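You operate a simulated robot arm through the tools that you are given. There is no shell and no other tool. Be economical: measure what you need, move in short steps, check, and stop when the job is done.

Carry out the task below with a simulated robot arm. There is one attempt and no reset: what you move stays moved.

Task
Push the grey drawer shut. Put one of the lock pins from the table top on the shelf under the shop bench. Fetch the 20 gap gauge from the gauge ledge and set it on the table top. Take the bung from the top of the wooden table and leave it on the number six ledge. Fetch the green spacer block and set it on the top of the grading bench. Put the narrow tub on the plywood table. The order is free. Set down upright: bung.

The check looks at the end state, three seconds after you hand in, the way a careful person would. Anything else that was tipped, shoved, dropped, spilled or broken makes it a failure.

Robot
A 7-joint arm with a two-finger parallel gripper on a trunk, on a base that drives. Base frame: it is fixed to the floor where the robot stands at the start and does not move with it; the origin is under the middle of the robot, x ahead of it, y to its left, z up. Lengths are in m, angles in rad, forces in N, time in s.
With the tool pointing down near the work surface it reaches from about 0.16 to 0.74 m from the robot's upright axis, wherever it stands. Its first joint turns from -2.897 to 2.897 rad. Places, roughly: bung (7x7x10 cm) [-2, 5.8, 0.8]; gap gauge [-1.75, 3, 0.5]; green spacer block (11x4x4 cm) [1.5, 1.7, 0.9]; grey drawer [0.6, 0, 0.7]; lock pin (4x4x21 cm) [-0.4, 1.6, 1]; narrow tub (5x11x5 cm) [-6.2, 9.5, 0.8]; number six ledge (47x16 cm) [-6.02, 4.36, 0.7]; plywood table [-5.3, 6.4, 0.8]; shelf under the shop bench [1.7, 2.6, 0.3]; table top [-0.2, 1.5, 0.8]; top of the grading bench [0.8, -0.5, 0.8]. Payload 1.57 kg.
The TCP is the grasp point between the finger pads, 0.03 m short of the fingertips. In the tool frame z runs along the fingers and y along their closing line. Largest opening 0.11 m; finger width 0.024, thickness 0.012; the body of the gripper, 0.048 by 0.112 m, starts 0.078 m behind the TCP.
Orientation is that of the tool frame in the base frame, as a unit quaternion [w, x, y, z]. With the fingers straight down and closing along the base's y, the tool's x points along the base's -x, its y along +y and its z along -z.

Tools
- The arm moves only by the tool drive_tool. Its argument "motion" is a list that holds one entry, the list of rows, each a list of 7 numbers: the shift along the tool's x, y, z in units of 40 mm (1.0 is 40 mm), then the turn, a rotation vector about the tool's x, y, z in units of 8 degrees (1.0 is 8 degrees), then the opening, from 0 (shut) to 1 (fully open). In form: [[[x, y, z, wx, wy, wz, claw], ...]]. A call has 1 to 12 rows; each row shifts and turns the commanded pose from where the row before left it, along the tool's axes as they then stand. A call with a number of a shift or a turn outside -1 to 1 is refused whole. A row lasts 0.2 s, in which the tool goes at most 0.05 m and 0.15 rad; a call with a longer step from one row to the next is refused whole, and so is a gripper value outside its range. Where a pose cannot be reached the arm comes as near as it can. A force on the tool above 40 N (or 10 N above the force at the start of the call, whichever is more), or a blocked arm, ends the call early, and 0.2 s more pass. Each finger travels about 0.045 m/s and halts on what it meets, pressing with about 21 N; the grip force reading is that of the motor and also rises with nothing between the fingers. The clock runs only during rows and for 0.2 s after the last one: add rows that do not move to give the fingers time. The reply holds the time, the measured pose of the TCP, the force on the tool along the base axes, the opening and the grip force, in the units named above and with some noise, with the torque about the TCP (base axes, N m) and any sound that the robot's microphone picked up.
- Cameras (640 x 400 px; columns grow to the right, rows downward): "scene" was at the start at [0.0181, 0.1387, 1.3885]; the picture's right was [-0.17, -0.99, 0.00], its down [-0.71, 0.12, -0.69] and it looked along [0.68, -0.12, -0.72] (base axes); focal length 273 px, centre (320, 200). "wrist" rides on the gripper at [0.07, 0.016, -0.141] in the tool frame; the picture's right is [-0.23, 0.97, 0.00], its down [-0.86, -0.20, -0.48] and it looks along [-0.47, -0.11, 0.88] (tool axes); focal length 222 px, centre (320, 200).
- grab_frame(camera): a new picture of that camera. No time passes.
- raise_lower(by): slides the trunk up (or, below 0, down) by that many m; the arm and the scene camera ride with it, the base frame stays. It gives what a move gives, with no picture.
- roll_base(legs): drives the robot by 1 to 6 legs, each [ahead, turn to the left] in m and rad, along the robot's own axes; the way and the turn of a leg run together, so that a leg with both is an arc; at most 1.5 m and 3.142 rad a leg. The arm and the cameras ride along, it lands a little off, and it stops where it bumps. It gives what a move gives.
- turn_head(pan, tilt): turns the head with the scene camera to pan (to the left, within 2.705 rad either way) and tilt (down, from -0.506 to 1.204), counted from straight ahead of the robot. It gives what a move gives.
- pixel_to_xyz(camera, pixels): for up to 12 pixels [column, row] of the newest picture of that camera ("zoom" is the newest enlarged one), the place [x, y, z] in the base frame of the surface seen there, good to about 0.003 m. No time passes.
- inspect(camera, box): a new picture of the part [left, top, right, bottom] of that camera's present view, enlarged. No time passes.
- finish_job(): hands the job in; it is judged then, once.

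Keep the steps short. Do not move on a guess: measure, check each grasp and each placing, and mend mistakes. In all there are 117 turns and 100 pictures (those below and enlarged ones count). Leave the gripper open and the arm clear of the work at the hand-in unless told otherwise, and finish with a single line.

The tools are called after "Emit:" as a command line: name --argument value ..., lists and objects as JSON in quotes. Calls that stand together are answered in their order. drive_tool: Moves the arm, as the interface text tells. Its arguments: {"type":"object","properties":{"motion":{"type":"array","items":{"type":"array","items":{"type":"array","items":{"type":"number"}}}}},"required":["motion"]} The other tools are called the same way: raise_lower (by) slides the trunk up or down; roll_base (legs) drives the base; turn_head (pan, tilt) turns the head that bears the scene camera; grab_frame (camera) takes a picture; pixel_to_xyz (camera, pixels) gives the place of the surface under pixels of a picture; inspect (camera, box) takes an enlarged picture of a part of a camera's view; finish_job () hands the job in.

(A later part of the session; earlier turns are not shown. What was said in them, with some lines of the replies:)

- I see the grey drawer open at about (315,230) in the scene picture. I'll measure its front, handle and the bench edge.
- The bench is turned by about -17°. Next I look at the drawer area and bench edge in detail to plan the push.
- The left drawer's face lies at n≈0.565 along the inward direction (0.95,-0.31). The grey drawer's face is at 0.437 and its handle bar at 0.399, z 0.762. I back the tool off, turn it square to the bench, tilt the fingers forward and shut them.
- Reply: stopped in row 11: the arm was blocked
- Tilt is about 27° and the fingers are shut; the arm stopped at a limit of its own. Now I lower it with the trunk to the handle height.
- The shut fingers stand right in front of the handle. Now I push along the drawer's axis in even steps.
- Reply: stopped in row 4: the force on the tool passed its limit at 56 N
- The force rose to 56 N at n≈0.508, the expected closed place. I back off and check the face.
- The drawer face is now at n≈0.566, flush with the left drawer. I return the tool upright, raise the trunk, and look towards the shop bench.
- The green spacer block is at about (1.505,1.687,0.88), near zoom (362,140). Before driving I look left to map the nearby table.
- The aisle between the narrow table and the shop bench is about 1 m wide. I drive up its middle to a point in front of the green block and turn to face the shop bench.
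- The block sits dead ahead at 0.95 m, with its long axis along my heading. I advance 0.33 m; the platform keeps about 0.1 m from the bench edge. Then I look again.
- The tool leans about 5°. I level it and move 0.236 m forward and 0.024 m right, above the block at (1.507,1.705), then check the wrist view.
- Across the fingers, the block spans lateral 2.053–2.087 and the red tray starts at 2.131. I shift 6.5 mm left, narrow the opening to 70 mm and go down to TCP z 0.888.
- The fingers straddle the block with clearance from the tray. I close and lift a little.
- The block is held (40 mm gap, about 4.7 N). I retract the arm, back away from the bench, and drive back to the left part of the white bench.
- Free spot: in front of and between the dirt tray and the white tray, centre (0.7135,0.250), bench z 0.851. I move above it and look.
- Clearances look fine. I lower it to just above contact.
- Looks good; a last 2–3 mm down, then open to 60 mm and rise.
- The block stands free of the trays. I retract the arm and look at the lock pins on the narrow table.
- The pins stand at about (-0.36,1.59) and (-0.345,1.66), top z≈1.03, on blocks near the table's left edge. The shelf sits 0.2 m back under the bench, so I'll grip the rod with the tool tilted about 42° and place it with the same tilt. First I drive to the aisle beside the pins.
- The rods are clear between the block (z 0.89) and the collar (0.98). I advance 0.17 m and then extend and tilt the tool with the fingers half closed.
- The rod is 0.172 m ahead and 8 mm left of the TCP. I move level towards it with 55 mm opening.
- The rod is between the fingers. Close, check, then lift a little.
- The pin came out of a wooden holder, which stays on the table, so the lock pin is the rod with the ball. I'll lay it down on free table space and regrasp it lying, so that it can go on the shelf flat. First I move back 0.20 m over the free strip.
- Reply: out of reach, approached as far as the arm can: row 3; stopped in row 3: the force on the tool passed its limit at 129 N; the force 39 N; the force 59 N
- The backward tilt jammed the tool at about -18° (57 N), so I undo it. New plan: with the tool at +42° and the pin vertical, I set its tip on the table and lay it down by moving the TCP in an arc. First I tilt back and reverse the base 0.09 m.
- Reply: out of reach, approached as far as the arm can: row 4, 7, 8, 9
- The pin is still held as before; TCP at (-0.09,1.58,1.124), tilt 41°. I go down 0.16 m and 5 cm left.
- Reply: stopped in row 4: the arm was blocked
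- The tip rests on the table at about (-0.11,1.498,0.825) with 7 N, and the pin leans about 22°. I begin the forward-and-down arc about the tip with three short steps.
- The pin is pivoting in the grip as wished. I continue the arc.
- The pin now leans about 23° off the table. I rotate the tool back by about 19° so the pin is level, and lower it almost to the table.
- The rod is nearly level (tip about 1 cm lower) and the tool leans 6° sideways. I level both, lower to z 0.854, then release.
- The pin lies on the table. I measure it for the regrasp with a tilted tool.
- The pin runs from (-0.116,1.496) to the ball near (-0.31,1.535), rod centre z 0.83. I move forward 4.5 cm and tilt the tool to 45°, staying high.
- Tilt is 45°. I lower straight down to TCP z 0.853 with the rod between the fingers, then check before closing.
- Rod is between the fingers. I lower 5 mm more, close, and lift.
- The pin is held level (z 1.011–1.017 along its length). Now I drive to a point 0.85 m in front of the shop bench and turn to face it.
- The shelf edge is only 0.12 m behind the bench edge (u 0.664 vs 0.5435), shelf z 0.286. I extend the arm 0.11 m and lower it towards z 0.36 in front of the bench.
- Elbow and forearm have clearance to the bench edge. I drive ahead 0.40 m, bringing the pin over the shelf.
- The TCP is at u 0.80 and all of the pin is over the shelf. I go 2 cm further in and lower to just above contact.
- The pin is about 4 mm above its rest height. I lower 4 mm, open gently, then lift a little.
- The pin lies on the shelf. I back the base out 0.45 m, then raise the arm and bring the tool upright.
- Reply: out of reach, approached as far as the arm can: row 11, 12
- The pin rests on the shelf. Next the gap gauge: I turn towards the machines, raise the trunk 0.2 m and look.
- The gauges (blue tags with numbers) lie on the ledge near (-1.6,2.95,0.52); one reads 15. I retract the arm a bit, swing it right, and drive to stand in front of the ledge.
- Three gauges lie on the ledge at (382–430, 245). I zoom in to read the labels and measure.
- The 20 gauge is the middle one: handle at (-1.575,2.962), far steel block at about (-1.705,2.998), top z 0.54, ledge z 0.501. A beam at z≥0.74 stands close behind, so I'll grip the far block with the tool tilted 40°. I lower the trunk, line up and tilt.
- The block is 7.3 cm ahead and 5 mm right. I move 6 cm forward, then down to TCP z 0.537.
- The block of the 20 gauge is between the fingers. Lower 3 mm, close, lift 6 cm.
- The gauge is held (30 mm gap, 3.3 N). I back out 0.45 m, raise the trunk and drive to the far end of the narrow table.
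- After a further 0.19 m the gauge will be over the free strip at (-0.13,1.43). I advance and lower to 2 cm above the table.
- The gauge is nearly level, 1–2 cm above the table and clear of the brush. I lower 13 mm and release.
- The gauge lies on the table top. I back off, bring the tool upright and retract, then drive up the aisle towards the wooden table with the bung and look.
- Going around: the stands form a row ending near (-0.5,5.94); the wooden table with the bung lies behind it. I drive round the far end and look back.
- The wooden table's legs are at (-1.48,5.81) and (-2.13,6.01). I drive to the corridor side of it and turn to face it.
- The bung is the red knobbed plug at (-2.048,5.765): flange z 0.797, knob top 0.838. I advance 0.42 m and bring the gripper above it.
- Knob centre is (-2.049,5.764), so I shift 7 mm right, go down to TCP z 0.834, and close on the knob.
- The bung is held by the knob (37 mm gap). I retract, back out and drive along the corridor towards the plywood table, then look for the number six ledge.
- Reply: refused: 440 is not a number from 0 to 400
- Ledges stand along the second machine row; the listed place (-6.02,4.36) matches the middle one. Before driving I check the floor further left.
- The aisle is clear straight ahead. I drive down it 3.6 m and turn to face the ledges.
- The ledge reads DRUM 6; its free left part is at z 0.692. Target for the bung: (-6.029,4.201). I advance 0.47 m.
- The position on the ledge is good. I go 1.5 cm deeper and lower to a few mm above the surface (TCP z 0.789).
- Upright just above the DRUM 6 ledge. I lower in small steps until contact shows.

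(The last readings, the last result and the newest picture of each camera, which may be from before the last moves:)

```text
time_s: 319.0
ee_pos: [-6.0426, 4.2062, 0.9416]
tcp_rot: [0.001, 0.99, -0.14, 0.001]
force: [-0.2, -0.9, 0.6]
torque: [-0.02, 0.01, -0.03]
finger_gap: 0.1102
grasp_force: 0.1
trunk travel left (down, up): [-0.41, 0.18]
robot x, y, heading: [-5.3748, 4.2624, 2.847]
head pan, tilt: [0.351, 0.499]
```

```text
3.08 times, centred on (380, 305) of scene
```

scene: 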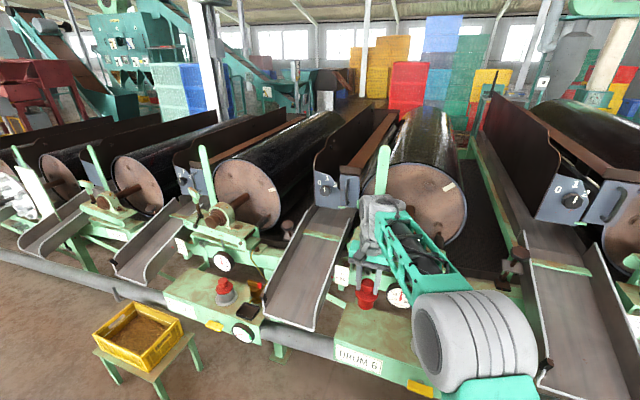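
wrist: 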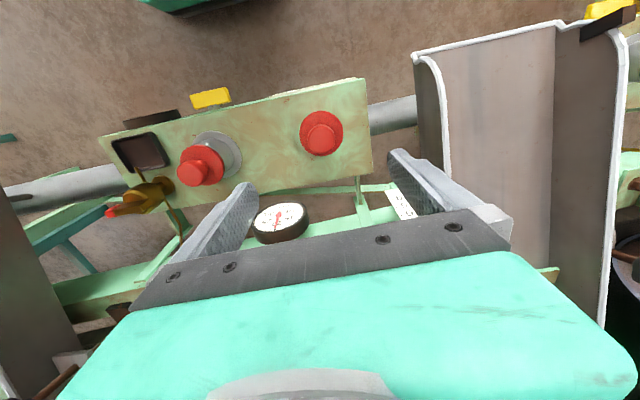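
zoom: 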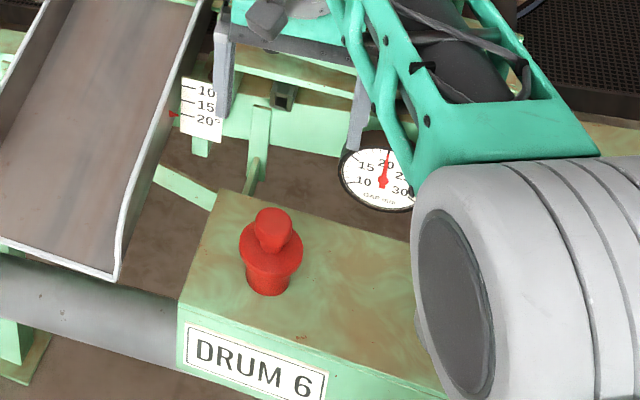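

The bung stands upright on the DRUM 6 ledge. Now the narrow tub: I retract the arm, back off, and drive up the aisle and along the corridor.

Emit:
drive_tool --motion '[[[0.72, -0.89, -0.2, 0, 0, 0, 1], [0.72, -0.89, -0.2, 0, 0, 0, 1], [0.72, -0.89, -0.2, 0, 0, 0, 1], [0.72, -0.89, -0.2, 0, 0, 0, 1], [0.72, -0.89, -0.2, 0, 0, 0, 1], [0.72, -0.89, -0.2, 0, 0, 0, 1], [0.72, -0.89, -0.2, 0, 0, 0, 1]]]'

Emit:
roll_base --legs '[[-0.5, 0], [0, -1.592], [1.2, 0], [1.2, 0], [1.15, 0], [0, 1.513]]'

Emit:
roll_base --legs '[[1.3, 0]]'

Emit:
turn_head --pan -0.3 --tilt 0.4

Emit:
grab_frame --camera "scene"

```text
time_s: 320.6
ee_pos: [-5.7809, 4.3895, 0.9974]
tcp_rot: [0.001, 0.99, -0.139, 0.0]
force: [-0.6, -0.2, 0.8]
torque: [0.02, -0.02, 0.0]
finger_gap: 0.11
grasp_force: 0.1
trunk travel left (down, up): [-0.41, 0.18]
robot x, y, heading: [-5.3764, 4.2667, 2.842]
head pan, tilt: [0.351, 0.499]
```

```text
time_s: 347.9
ee_pos: [-4.1155, 7.641, 0.9967]
tcp_rot: [0.001, 0.982, -0.19, 0.0]
force: [-0.4, 0.2, -0.5]
torque: [0.01, 0.03, -0.01]
finger_gap: 0.1102
grasp_force: 0.0
trunk travel left (down, up): [-0.41, 0.18]
robot x, y, heading: [-3.727, 7.4723, 2.739]
head pan, tilt: [0.351, 0.499]
```

```text
time_s: 354.5
ee_pos: [-5.3054, 8.1545, 0.9965]
tcp_rot: [0.0, 0.981, -0.193, 0.0]
force: [-0.3, -0.1, 0.3]
torque: [0.0, 0.0, 0.01]
finger_gap: 0.1098
grasp_force: 0.1
trunk travel left (down, up): [-0.41, 0.18]
robot x, y, heading: [-4.9198, 7.9843, 2.734]
head pan, tilt: [0.351, 0.499]
```

```text
time_s: 355.5
ee_pos: [-5.3061, 8.1536, 0.9964]
tcp_rot: [0.001, 0.981, -0.192, 0.0]
force: [-0.3, 0.0, 0.2]
torque: [0.01, -0.03, -0.02]
finger_gap: 0.1101
grasp_force: 0.1
trunk travel left (down, up): [-0.41, 0.18]
robot x, y, heading: [-4.9162, 7.9854, 2.738]
head pan, tilt: [-0.3, 0.4]
```

```text
14 pictures are left
```

scene: 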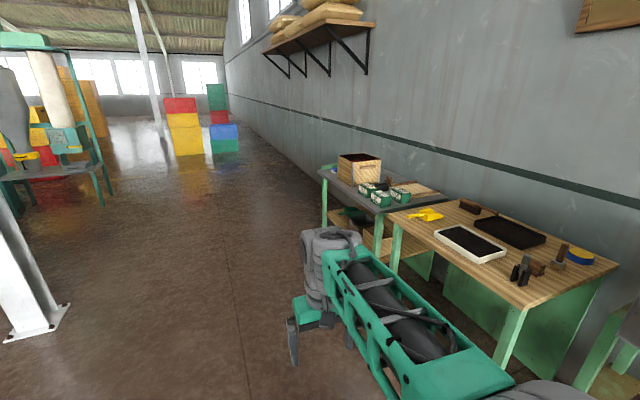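

Emit:
inspect --camera "scene" --box '[310, 145, 470, 245]'

Emit:
pixel_to_xyz --camera "scene" --pixels '[[368, 186], [381, 196], [400, 192], [420, 213], [325, 175], [380, 210], [393, 212], [515, 308]]'

```text
4.00 times, centred on (390, 195) of scene
```

zoom: 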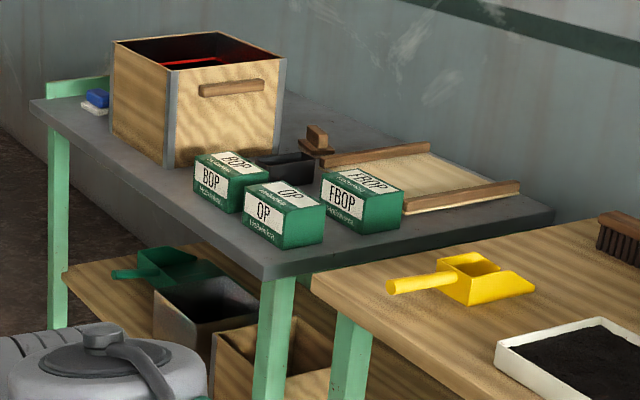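

```text
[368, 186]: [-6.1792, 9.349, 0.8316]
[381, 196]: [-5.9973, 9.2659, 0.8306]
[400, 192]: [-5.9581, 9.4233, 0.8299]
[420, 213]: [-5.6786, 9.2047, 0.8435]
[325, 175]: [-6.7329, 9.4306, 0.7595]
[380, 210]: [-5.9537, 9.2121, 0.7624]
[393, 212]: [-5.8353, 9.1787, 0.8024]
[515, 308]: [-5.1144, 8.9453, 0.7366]
```

The narrow dark tub is behind the green packages on the grey wall table (zoom (287,165)). I measure it and drive in front of that table.

Emit:
pixel_to_xyz --camera "zoom" --pixels '[[258, 160], [285, 158], [314, 153], [290, 172], [312, 170], [320, 140], [350, 180], [275, 130], [440, 180]]'

Emit:
roll_base --legs '[[0, 0.07], [1.67, 0], [0, -1.553]]'

Emit:
turn_head --pan 0.1 --tilt 0.7

Emit:
grab_frame --camera "scene"

```text
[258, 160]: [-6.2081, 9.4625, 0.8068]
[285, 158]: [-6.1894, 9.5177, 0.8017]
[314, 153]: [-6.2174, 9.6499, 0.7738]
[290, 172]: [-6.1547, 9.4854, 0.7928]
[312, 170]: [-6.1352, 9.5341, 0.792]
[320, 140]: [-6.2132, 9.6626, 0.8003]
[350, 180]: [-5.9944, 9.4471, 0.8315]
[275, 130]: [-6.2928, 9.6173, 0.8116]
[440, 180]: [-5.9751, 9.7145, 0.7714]
```

```text
refused: 1.67 is not a number from -1.5 to 1.5
```

```text
time_s: 356.4
ee_pos: [-5.3052, 8.1525, 0.9972]
tcp_rot: [0.0, 0.981, -0.193, 0.0]
force: [-0.3, -0.6, 0.8]
torque: [0.01, -0.02, -0.02]
finger_gap: 0.11
grasp_force: 0.0
trunk travel left (down, up): [-0.41, 0.18]
robot x, y, heading: [-4.9186, 7.9897, 2.735]
head pan, tilt: [0.099, 0.7]
```

```text
12 pictures are left
```

scene: 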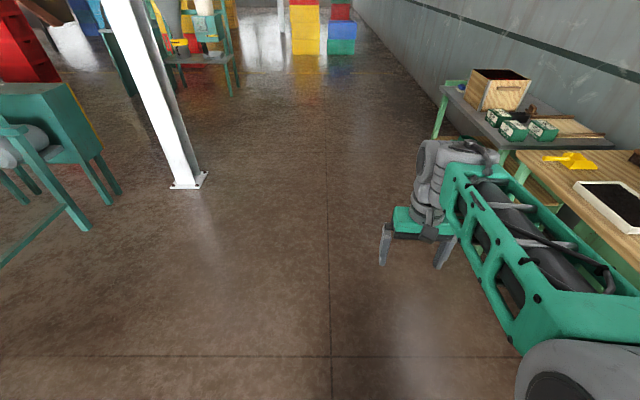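

A leg was too long; I split it.

Emit:
roll_base --legs '[[0, 0.07], [0.84, 0], [0.83, 0], [0, -1.553]]'

Emit:
turn_head --pan 0.25 --tilt 0.75

Emit:
inspect --camera "scene" --box '[280, 80, 520, 230]'

```text
time_s: 369.1
ee_pos: [-6.3621, 8.9364, 0.997]
tcp_rot: [0.0, -0.596, 0.803, 0.001]
force: [0.3, 1.2, 0.1]
torque: [-0.03, 0.02, 0.02]
finger_gap: 0.1099
grasp_force: 0.0
trunk travel left (down, up): [-0.41, 0.18]
robot x, y, heading: [-6.4946, 8.5337, 1.254]
head pan, tilt: [0.099, 0.7]
```

```text
time_s: 369.8
ee_pos: [-6.3616, 8.9368, 0.9967]
tcp_rot: [-0.001, -0.595, 0.803, 0.001]
force: [0.2, 0.6, 0.6]
torque: [-0.01, -0.02, 0.01]
finger_gap: 0.1097
grasp_force: 0.1
trunk travel left (down, up): [-0.41, 0.18]
robot x, y, heading: [-6.4911, 8.5327, 1.254]
head pan, tilt: [0.25, 0.75]
```

```text
2.67 times, centred on (400, 155) of scene
```

zoom: 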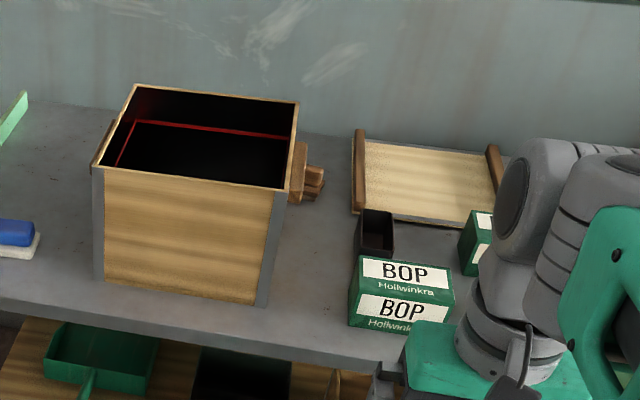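

Emit:
pixel_to_xyz --camera "zoom" --pixels '[[362, 211], [390, 212], [359, 240], [392, 243], [376, 250], [400, 258], [355, 260], [425, 265], [290, 188], [310, 190], [400, 222], [262, 300]]'

```text
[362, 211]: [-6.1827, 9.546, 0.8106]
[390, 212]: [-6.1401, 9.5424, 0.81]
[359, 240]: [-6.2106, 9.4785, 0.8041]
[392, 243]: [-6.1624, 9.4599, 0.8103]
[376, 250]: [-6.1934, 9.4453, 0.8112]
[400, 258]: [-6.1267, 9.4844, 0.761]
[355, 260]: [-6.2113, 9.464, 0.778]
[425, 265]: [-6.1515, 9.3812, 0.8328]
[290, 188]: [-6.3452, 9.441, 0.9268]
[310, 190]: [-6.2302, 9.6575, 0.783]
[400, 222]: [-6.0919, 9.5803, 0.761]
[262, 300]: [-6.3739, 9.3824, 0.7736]
```

The tub's centre is (-6.175,9.497), long axis along my heading, top z 0.81, table z 0.761. I advance 0.38 m and move the gripper above it.

Emit:
roll_base --legs '[[0.38, 0]]'

Emit:
drive_tool --motion '[[[-0.9, 0, 0, 0, 0, 0, 0.8], [-0.9, 0, 0, 0, 0, 0, 0.8], [-0.9, 0, 0, 0, 0, 0, 0.8], [-0.9, 0, 0, 0, 0, 0, 0.8], [-0.9, 0, 0, 0, 0, 0, 0.8], [-0.5, 0, 0, 0, 0, 0, 0.8], [0, 0, 0, 0, 0, 0, 0.8]]]'

Emit:
grab_frame --camera "wrist"

```text
time_s: 372.2
ee_pos: [-6.2429, 9.2939, 0.9983]
tcp_rot: [-0.001, -0.594, 0.804, 0.001]
force: [-0.1, 0.2, -0.5]
torque: [-0.03, -0.03, -0.04]
finger_gap: 0.1097
grasp_force: 0.1
trunk travel left (down, up): [-0.41, 0.18]
robot x, y, heading: [-6.3733, 8.8952, 1.255]
head pan, tilt: [0.25, 0.75]
```

```text
time_s: 373.8
ee_pos: [-6.1834, 9.4847, 0.9968]
tcp_rot: [-0.001, -0.594, 0.804, 0.0]
force: [-0.1, -0.3, -0.5]
torque: [-0.02, 0.04, -0.03]
finger_gap: 0.0879
grasp_force: 0.1
trunk travel left (down, up): [-0.41, 0.18]
robot x, y, heading: [-6.3757, 8.8916, 1.253]
head pan, tilt: [0.25, 0.75]
```

```text
10 pictures are left
```

wrist: 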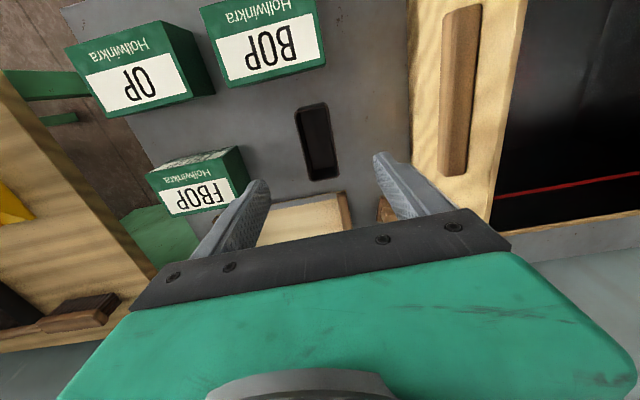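

Emit:
pixel_to_xyz --camera "wrist" --pixels '[[296, 110], [326, 103], [309, 178], [340, 174], [300, 145], [334, 140], [380, 200], [240, 170], [280, 150], [350, 140], [410, 130]]'

```text
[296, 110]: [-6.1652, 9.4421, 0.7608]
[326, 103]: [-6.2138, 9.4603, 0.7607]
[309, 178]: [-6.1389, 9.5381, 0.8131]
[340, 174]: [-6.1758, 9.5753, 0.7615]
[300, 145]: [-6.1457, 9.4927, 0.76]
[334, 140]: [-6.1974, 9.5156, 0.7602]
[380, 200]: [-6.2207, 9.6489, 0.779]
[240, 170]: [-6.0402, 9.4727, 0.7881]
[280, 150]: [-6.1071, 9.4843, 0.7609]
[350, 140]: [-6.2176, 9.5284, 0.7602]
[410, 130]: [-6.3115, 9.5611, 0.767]
```

I shift 5 mm right and 14 mm forward, and go down to TCP z 0.797 around the tub.

Emit:
drive_tool --motion '[[[-0.35, -0.12, 0, 0, 0, 0, 0.8], [0, 0, 0.9, 0, 0, 0, 0.8], [0, 0, 0.9, 0, 0, 0, 0.8], [0, 0, 0.9, 0, 0, 0, 0.8], [0, 0, 0.9, 0, 0, 0, 0.8], [0, 0, 0.9, 0, 0, 0, 0.8], [0, 0, 0.48, 0, 0, 0, 0.8], [0, 0, 0, 0, 0, 0, 0.8]]]'

Emit:
grab_frame --camera "wrist"

```text
time_s: 375.6
ee_pos: [-6.1764, 9.4978, 0.7978]
tcp_rot: [-0.001, -0.594, 0.804, 0.001]
force: [0.6, 0.3, 1.4]
torque: [-0.01, 0.02, 0.02]
finger_gap: 0.088
grasp_force: 0.0
trunk travel left (down, up): [-0.41, 0.18]
robot x, y, heading: [-6.3757, 8.896, 1.254]
head pan, tilt: [0.25, 0.75]
```

```text
9 pictures are left
```

wrist: 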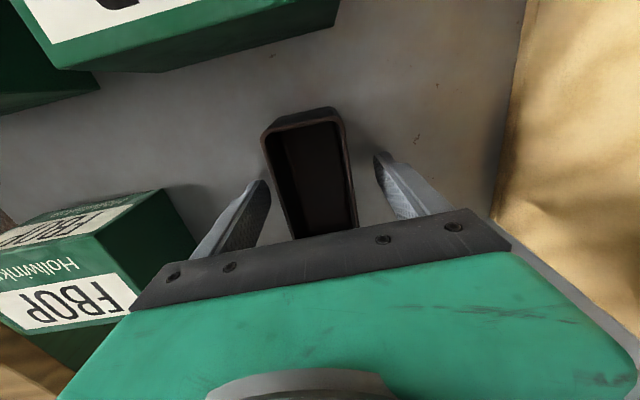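

The tub is between the fingers. I close and lift.

Emit:
drive_tool --motion '[[[0, 0, 0, 0, 0, 0, 0], [0, 0, 0, 0, 0, 0, 0], [0, 0, 0, 0, 0, 0, 0], [0, 0, 0, 0, 0, 0, 0], [0, 0, 0, 0, 0, 0, 0], [0, 0, -0.4, 0, 0, 0, 0], [0, 0, -0.9, 0, 0, 0, 0], [0, 0, -0.9, 0, 0, 0, 0], [0, 0, -0.9, 0, 0, 0, 0], [0, 0, -0.9, 0, 0, 0, 0], [0, 0, -0.9, 0, 0, 0, 0]]]'

Emit:
grab_frame --camera "wrist"

```text
time_s: 378.0
ee_pos: [-6.1747, 9.4973, 0.9936]
tcp_rot: [-0.001, -0.594, 0.804, 0.0]
force: [-0.8, -0.5, -0.5]
torque: [-0.04, 0.01, 0.0]
finger_gap: 0.0494
grasp_force: 21.3
trunk travel left (down, up): [-0.41, 0.18]
robot x, y, heading: [-6.3769, 8.8925, 1.254]
head pan, tilt: [0.25, 0.75]
```

```text
8 pictures are left
```

wrist: 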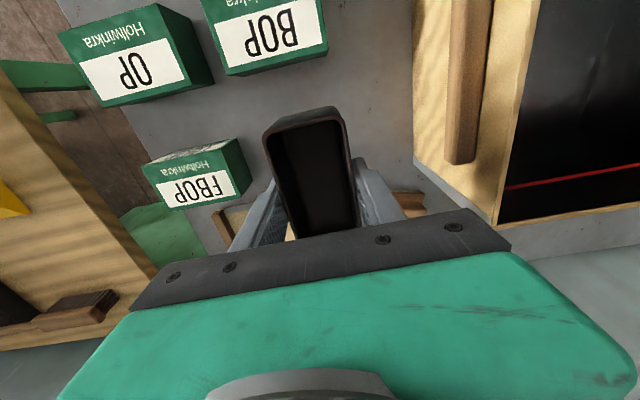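

The tub is held (49 mm gap). I retract, back off and drive to the plywood table's free side.

Emit:
drive_tool --motion '[[[0.9, 0, 0, 0, 0, 0, 0], [0.9, 0, 0, 0, 0, 0, 0], [0.9, 0, 0, 0, 0, 0, 0], [0.9, 0, 0, 0, 0, 0, 0], [0.9, 0, 0, 0, 0, 0, 0]]]'

Emit:
roll_base --legs '[[-0.4, 0], [0, -1.572], [1.28, 0], [1.28, 0], [0, -1.567]]'

Emit:
roll_base --legs '[[1.5, 0], [0, -1.571]]'

Emit:
turn_head --pan 0.1 --tilt 0.65

Emit:
grab_frame --camera "scene"

```text
time_s: 379.2
ee_pos: [-6.229, 9.3244, 0.994]
tcp_rot: [-0.001, -0.595, 0.804, -0.001]
force: [0.6, 0.5, -0.6]
torque: [0.0, 0.01, -0.01]
finger_gap: 0.0496
grasp_force: 21.4
trunk travel left (down, up): [-0.41, 0.18]
robot x, y, heading: [-6.3748, 8.8926, 1.255]
head pan, tilt: [0.25, 0.75]
```

```text
time_s: 401.4
ee_pos: [-4.203, 7.2991, 0.994]
tcp_rot: [0.0, 0.797, 0.604, 0.001]
force: [-0.8, 0.6, -0.2]
torque: [0.0, 0.03, 0.02]
finger_gap: 0.0497
grasp_force: 21.1
trunk travel left (down, up): [-0.41, 0.18]
robot x, y, heading: [-4.064, 7.7336, -1.869]
head pan, tilt: [0.25, 0.75]
```

```text
time_s: 412.6
ee_pos: [-4.939, 6.4264, 0.9938]
tcp_rot: [0.001, 0.991, -0.134, 0.0]
force: [0.3, 0.2, 0.5]
torque: [-0.05, 0.03, -0.01]
finger_gap: 0.0494
grasp_force: 21.2
trunk travel left (down, up): [-0.41, 0.18]
robot x, y, heading: [-4.4969, 6.2926, 2.854]
head pan, tilt: [0.25, 0.75]
```

```text
time_s: 413.3
ee_pos: [-4.9368, 6.4253, 0.9931]
tcp_rot: [0.001, 0.991, -0.134, 0.0]
force: [-0.5, 1.1, -1.2]
torque: [0.01, -0.02, 0.0]
finger_gap: 0.0495
grasp_force: 21.4
trunk travel left (down, up): [-0.41, 0.18]
robot x, y, heading: [-4.5023, 6.2948, 2.858]
head pan, tilt: [0.099, 0.649]
```

```text
7 pictures are left
```

scene: 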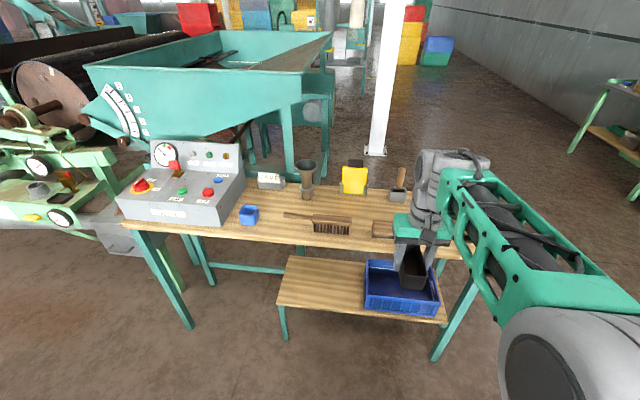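

Emit:
pixel_to_xyz --camera "scene" --pixels '[[258, 218], [283, 214], [270, 240], [268, 208], [270, 192], [318, 214], [335, 208], [335, 197], [315, 199], [345, 194], [353, 216], [376, 222]]'

Emit:
inspect --camera "scene" --box '[220, 150, 420, 275]'

```text
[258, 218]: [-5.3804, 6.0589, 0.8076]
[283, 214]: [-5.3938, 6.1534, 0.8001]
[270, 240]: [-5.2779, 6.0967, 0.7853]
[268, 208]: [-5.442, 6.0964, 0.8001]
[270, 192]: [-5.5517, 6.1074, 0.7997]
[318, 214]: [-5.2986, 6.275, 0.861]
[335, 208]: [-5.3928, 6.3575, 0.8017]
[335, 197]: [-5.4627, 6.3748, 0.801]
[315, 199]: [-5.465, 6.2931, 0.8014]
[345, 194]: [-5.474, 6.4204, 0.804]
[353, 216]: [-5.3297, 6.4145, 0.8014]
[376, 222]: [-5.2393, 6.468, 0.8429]
```

```text
3.20 times, centred on (320, 212) of scene
```

zoom: 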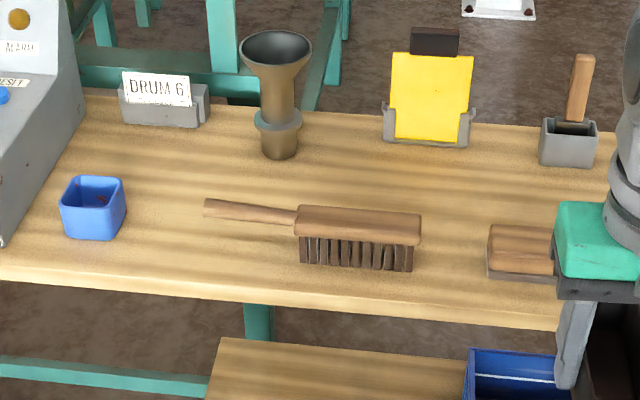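

I choose a free strip at the front of the plywood table, left of the brush head and in front of its handle: target (-5.3125,6.155), with the tub turned along the edge. I advance 0.2 m and move the tub sideways there.

Emit:
roll_base --legs '[[0.2, 0]]'

Emit:
drive_tool --motion '[[[0, 0.95, 0, 0, 0, 0, 0], [0, 0.95, 0, 0, 0, 0, 0], [0, 0.95, 0, 0, 0, 0, 0], [0, 0.95, 0, 0, 0, 0, 0], [0, 0.95, 0, 0, 0, 0, 0], [0, 0.95, 0, 0, 0, 0, 0], [0, 0.95, 0, 0, 0, 0, 0], [0, 0.95, 0, 0, 0, 0, 0], [0, 0.95, 0, 0, 0, 0, 0], [-0.5, 0, 0, 0, 0, 0, 0]]]'

Emit:
drive_tool --motion '[[[0, 0, 0, 0, 0, -0.95, 0], [0, 0, 0, 0, 0, -0.95, 0], [0, 0, 0, 0, 0, -0.95, 0], [0, 0, 0, 0, 0, -0.95, 0], [0, 0, 0, 0, 0, -0.95, 0], [0, 0, 0, 0, 0, -0.95, 0], [0, 0, 0, 0, 0, -0.95, 0], [0, 0, 0, 0, 0, -0.95, 0], [0, 0, 0, 0, 0, -0.95, 0], [0, 0, 0, 0, 0, -0.95, 0], [0, 0, 0, 0, 0, -0.95, 0], [0, 0, 0, 0, 0, -0.5, 0]]]'

```text
time_s: 414.9
ee_pos: [-5.1308, 6.4827, 0.9934]
tcp_rot: [0.001, 0.991, -0.134, 0.0]
force: [0.0, 0.4, 0.5]
torque: [0.0, 0.0, 0.0]
finger_gap: 0.0496
grasp_force: 20.7
trunk travel left (down, up): [-0.41, 0.18]
robot x, y, heading: [-4.693, 6.353, 2.852]
head pan, tilt: [0.099, 0.649]
```

```text
time_s: 417.1
ee_pos: [-5.2415, 6.1592, 0.9945]
tcp_rot: [0.0, 0.991, -0.135, -0.001]
force: [0.4, -0.4, -1.5]
torque: [0.03, 0.03, -0.01]
finger_gap: 0.0498
grasp_force: 21.0
trunk travel left (down, up): [-0.41, 0.18]
robot x, y, heading: [-4.6916, 6.3489, 2.85]
head pan, tilt: [0.099, 0.649]
```

```text
time_s: 419.7
ee_pos: [-5.2404, 6.1609, 0.9944]
tcp_rot: [0.0, 0.808, 0.59, -0.002]
force: [0.6, -0.1, -0.9]
torque: [0.01, -0.01, -0.01]
finger_gap: 0.0497
grasp_force: 21.0
trunk travel left (down, up): [-0.41, 0.18]
robot x, y, heading: [-4.6913, 6.3521, 2.853]
head pan, tilt: [0.099, 0.649]
```

Emit:
drive_tool --motion '[[[-0.35, -0.835, 0, 0, 0, 0, 0], [-0.35, -0.835, 0, 0, 0, 0, 0], [0, 0, 0.75, 0, 0, 0, 0], [0, 0, 0.75, 0, 0, 0, 0], [0, 0, 0.75, 0, 0, 0, 0], [0, 0, 0, 0, 0, 0, 0]]]'

Emit:
grab_frame --camera "scene"

```text
time_s: 421.1
ee_pos: [-5.3122, 6.1536, 0.9053]
tcp_rot: [0.001, 0.808, 0.589, -0.001]
force: [0.2, -0.4, 1.0]
torque: [-0.01, -0.03, -0.02]
finger_gap: 0.0491
grasp_force: 21.5
trunk travel left (down, up): [-0.41, 0.18]
robot x, y, heading: [-4.6935, 6.3482, 2.854]
head pan, tilt: [0.099, 0.649]
```

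```text
5 pictures are left
```

scene: 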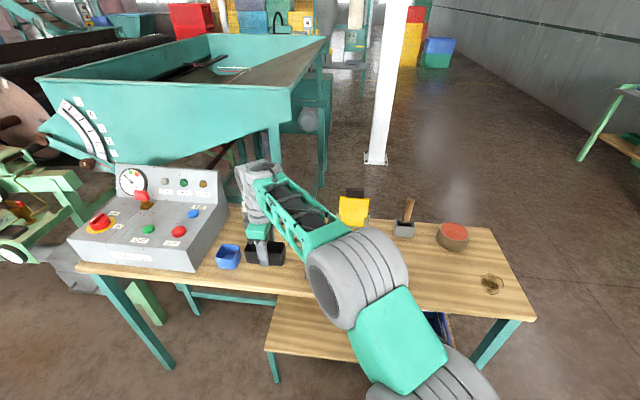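

Emit:
pixel_to_xyz --camera "scene" --pixels '[[238, 266], [240, 250], [225, 268], [248, 255], [284, 256], [265, 275], [265, 285], [295, 275], [265, 292]]'

Emit:
grab_frame --camera "wrist"

```text
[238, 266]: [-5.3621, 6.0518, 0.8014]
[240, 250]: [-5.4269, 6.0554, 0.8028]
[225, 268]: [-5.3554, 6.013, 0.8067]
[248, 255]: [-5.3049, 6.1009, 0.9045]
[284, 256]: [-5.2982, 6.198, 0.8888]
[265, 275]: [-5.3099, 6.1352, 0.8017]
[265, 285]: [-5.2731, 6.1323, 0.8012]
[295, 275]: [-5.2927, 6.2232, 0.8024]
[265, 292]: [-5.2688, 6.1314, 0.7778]
```

```text
4 pictures are left
```

wrist: 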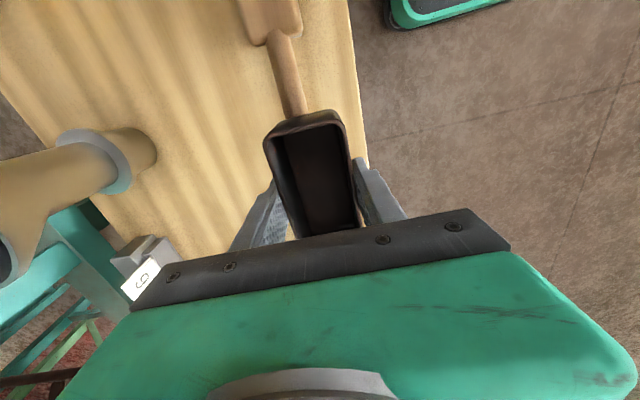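

Emit:
pixel_to_xyz --camera "wrist" --pixels '[[282, 50], [291, 80], [296, 108], [306, 104], [360, 90], [366, 140], [340, 115], [268, 130], [272, 30]]'

```text
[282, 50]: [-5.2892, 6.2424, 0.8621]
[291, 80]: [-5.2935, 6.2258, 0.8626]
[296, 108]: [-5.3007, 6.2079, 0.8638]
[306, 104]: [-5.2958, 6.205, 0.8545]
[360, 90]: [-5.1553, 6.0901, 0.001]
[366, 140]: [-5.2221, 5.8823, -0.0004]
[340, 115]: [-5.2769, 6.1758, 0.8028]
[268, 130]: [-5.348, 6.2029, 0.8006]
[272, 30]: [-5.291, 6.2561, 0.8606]
```

The brush handle floats at z 0.86 and its tip lies just under the tub's present place, so this spot is wrong. The free gap is between the blue box (right side b 4.087) and the handle tip (b 4.211). I rise, turn the tub back and move to (-5.371,6.121).

Emit:
drive_tool --motion '[[[0, 0, -0.9, 0, 0, 0, 0], [0, 0, -0.9, 0, 0, 0, 0], [0, 0, 0, 0, 0, 0.95, 0], [0, 0, 0, 0, 0, 0.95, 0], [0, 0, 0, 0, 0, 0.95, 0], [0, 0, 0, 0, 0, 0.95, 0], [0, 0, 0, 0, 0, 0.95, 0], [0, 0, 0, 0, 0, 0.95, 0], [0, 0, 0, 0, 0, 0.95, 0], [0, 0, 0, 0, 0, 0.95, 0], [0, 0, 0, 0, 0, 0.95, 0], [0, 0, 0, 0, 0, 0.95, 0]]]'

Emit:
drive_tool --motion '[[[0, 0, 0, 0, 0, 0.895, 0], [0, 0, 0, 0, 0, 0.895, 0], [-0.6, 0.59, 0, 0, 0, 0, 0], [-0.6, 0.59, 0, 0, 0, 0, 0], [0, 0, 0, 0, 0, 0, 0]]]'

```text
time_s: 423.7
ee_pos: [-5.314, 6.1548, 0.9764]
tcp_rot: [0.001, 0.999, -0.035, 0.0]
force: [0.5, 0.5, -0.9]
torque: [-0.02, 0.01, -0.01]
finger_gap: 0.0492
grasp_force: 21.0
trunk travel left (down, up): [-0.41, 0.18]
robot x, y, heading: [-4.696, 6.3489, 2.851]
head pan, tilt: [0.099, 0.649]
```

```text
time_s: 424.9
ee_pos: [-5.3599, 6.1302, 0.9747]
tcp_rot: [0.0, 0.987, -0.158, -0.001]
force: [-0.4, -0.3, -1.6]
torque: [-0.01, -0.02, -0.08]
finger_gap: 0.0493
grasp_force: 20.9
out of reach, approached as far as the arm can: row 4
trunk travel left (down, up): [-0.41, 0.18]
robot x, y, heading: [-4.6912, 6.3496, 2.85]
head pan, tilt: [0.099, 0.649]
```

The arm is at its reach limit, so I drive 6 cm nearer and check the pose.

Emit:
roll_base --legs '[[0.06, 0]]'

Emit:
drive_tool --motion '[[[0.5, 0, 0, 0, 0, 0, 0], [0.5, 0, 0, 0, 0, 0, 0], [0, 0, 0, 0, 0, 0, 0]]]'

```text
time_s: 425.9
ee_pos: [-5.4184, 6.1474, 0.9751]
tcp_rot: [0.001, 0.987, -0.158, 0.0]
force: [-0.6, 0.2, -1.1]
torque: [0.0, -0.02, 0.02]
finger_gap: 0.0495
grasp_force: 20.9
trunk travel left (down, up): [-0.41, 0.18]
robot x, y, heading: [-4.7505, 6.3633, 2.85]
head pan, tilt: [0.099, 0.649]
```

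```text
time_s: 426.7
ee_pos: [-5.3784, 6.1369, 0.9749]
tcp_rot: [0.0, 0.987, -0.158, 0.0]
force: [0.2, 0.5, -0.8]
torque: [-0.06, 0.0, 0.03]
finger_gap: 0.0493
grasp_force: 20.9
trunk travel left (down, up): [-0.41, 0.18]
robot x, y, heading: [-4.7525, 6.3684, 2.851]
head pan, tilt: [0.099, 0.649]
```

Emit:
drive_tool --motion '[[[0.3, 0.32, 0, 0, 0, 0, 0], [0, 0, 0.75, 0, 0, 0, 0], [0, 0, 0.75, 0, 0, 0, 0], [0, 0, 0.6, 0, 0, 0, 0], [0, 0, 0, 0, 0, 0, 0]]]'

Emit:
grab_frame --camera "wrist"

Emit:
pixel_to_xyz --camera "wrist" --pixels '[[250, 90], [240, 70], [400, 130], [380, 150], [280, 60], [250, 150], [360, 150]]'

```text
time_s: 427.9
ee_pos: [-5.3724, 6.1202, 0.8918]
tcp_rot: [0.001, 0.987, -0.158, -0.001]
force: [-0.1, -0.1, -1.2]
torque: [0.0, 0.03, 0.02]
finger_gap: 0.0495
grasp_force: 20.7
trunk travel left (down, up): [-0.41, 0.18]
robot x, y, heading: [-4.7534, 6.3674, 2.849]
head pan, tilt: [0.099, 0.649]
```

```text
3 pictures are left
```

wrist: 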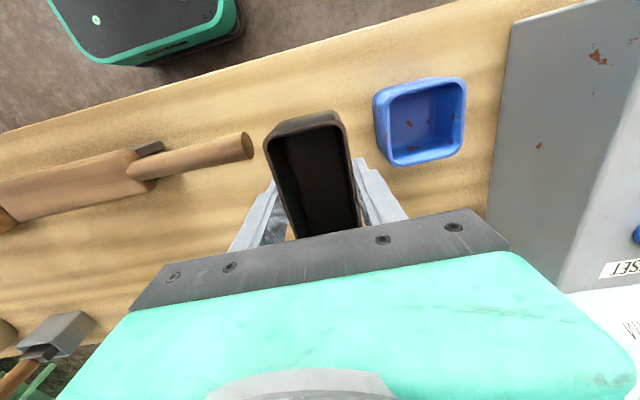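

```text
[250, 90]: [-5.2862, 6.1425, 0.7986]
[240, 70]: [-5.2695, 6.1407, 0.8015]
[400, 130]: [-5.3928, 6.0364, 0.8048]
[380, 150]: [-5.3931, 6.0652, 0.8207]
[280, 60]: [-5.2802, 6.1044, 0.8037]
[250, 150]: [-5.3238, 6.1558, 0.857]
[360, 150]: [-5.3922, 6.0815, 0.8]
```

Clear: handle tip at b 4.198, box at b 4.090, tub between 4.124 and 4.174. I lower to about contact height.

Emit:
drive_tool --motion '[[[0, 0, 0.6, 0, 0, 0, 0], [0, 0, 0.5, 0, 0, 0, 0], [0, 0, 0.2, 0, 0, 0, 0], [0, 0, 0.05, 0, 0, 0, 0], [0, 0, 0, 0, 0, 0, 0]]]'

```text
time_s: 429.1
ee_pos: [-5.3728, 6.12, 0.8372]
tcp_rot: [0.001, 0.987, -0.158, 0.0]
force: [-0.5, 0.7, 1.9]
torque: [0.1, 0.09, -0.02]
finger_gap: 0.0496
grasp_force: 21.0
trunk travel left (down, up): [-0.41, 0.18]
robot x, y, heading: [-4.7503, 6.3691, 2.851]
head pan, tilt: [0.099, 0.649]
```

The vertical force turned to +1.9 N, so the tub is on the table. I open just a little and lift straight up.

Emit:
drive_tool --motion '[[[0, 0, 0, 0, 0, 0, 0.48], [0, 0, 0, 0, 0, 0, 0.52], [0, 0, 0, 0, 0, 0, 0.52], [0, 0, -0.4, 0, 0, 0, 0.52], [0, 0, -0.8, 0, 0, 0, 0.52], [0, 0, -0.9, 0, 0, 0, 0.52], [0, 0, -0.9, 0, 0, 0, 0.52], [0, 0, -0.9, 0, 0, 0, 0.7], [0.5, 0, -0.5, 0, 0, 0, 1]]]'

Emit:
grab_frame --camera "wrist"

Emit:
pixel_to_xyz --camera "wrist" --pixels '[[320, 120], [320, 90], [290, 100], [350, 110]]'

```text
time_s: 431.1
ee_pos: [-5.3534, 6.1149, 1.0142]
tcp_rot: [0.0, 0.988, -0.158, 0.001]
force: [0.5, 0.3, 0.0]
torque: [-0.02, -0.04, 0.03]
finger_gap: 0.107
grasp_force: 0.0
trunk travel left (down, up): [-0.41, 0.18]
robot x, y, heading: [-4.7497, 6.368, 2.849]
head pan, tilt: [0.099, 0.649]
```

```text
2 pictures are left
```

wrist: 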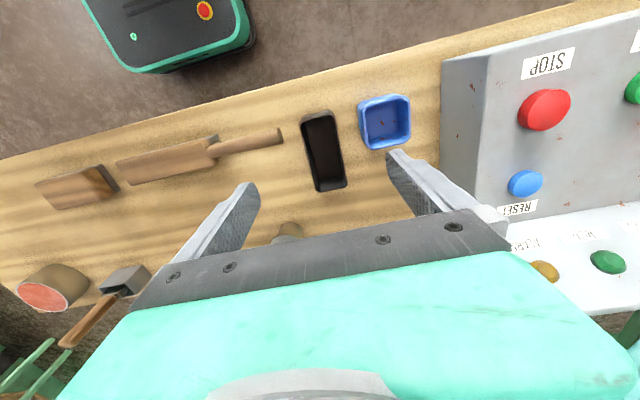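

```text
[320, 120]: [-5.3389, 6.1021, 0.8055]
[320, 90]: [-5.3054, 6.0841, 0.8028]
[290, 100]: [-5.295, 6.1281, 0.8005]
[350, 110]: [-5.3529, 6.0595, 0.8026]
```

The tub stands on the plywood table without touching its neighbours. I retract the arm and back off.

Emit:
drive_tool --motion '[[[0.8, -0.5, 0, 0, 0, 0, 1], [0.8, -0.5, 0, 0, 0, 0, 1], [0.8, -0.5, 0, 0, 0, 0, 1], [0.8, -0.5, 0, 0, 0, 0, 1], [0.8, -0.5, 0, 0, 0, 0, 1]]]'

Emit:
roll_base --legs '[[-0.3, 0]]'

Emit:
grab_frame --camera "scene"

```text
time_s: 432.3
ee_pos: [-5.1707, 6.1584, 1.0136]
tcp_rot: [0.001, 0.988, -0.158, -0.001]
force: [-0.2, 0.4, 0.2]
torque: [-0.03, -0.04, 0.02]
finger_gap: 0.1098
grasp_force: 0.0
trunk travel left (down, up): [-0.41, 0.18]
robot x, y, heading: [-4.7493, 6.3684, 2.851]
head pan, tilt: [0.099, 0.649]
```

```text
time_s: 434.3
ee_pos: [-4.8833, 6.0735, 1.0148]
tcp_rot: [0.001, 0.988, -0.157, -0.001]
force: [-0.5, 0.2, -0.9]
torque: [-0.01, 0.0, 0.02]
finger_gap: 0.1098
grasp_force: 0.1
trunk travel left (down, up): [-0.41, 0.18]
robot x, y, heading: [-4.4642, 6.2803, 2.852]
head pan, tilt: [0.099, 0.649]
```

```text
1 pictures are left
```

scene: 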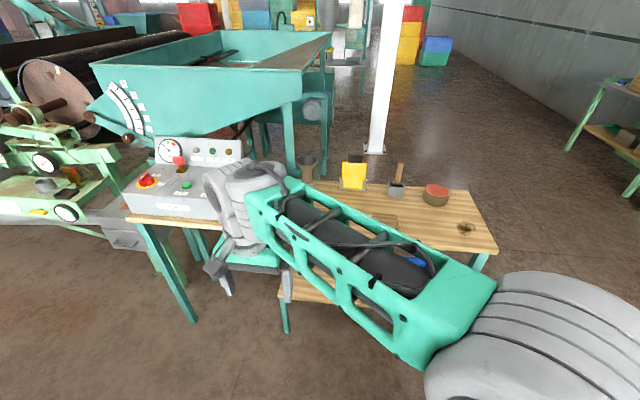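

All six parts are done, the gripper is open and the arm is clear of the table. I hand in.

Emit:
finish_job

```text
The job is handed in.
```

All six tasks were done and the job is handed in: the grey drawer is shut, one lock pin lies on the shop-bench shelf, the 20 gauge is on the table top, the bung stands upright on the number six ledge, the green block is on the grading bench, and the narrow tub is on the plywood table.
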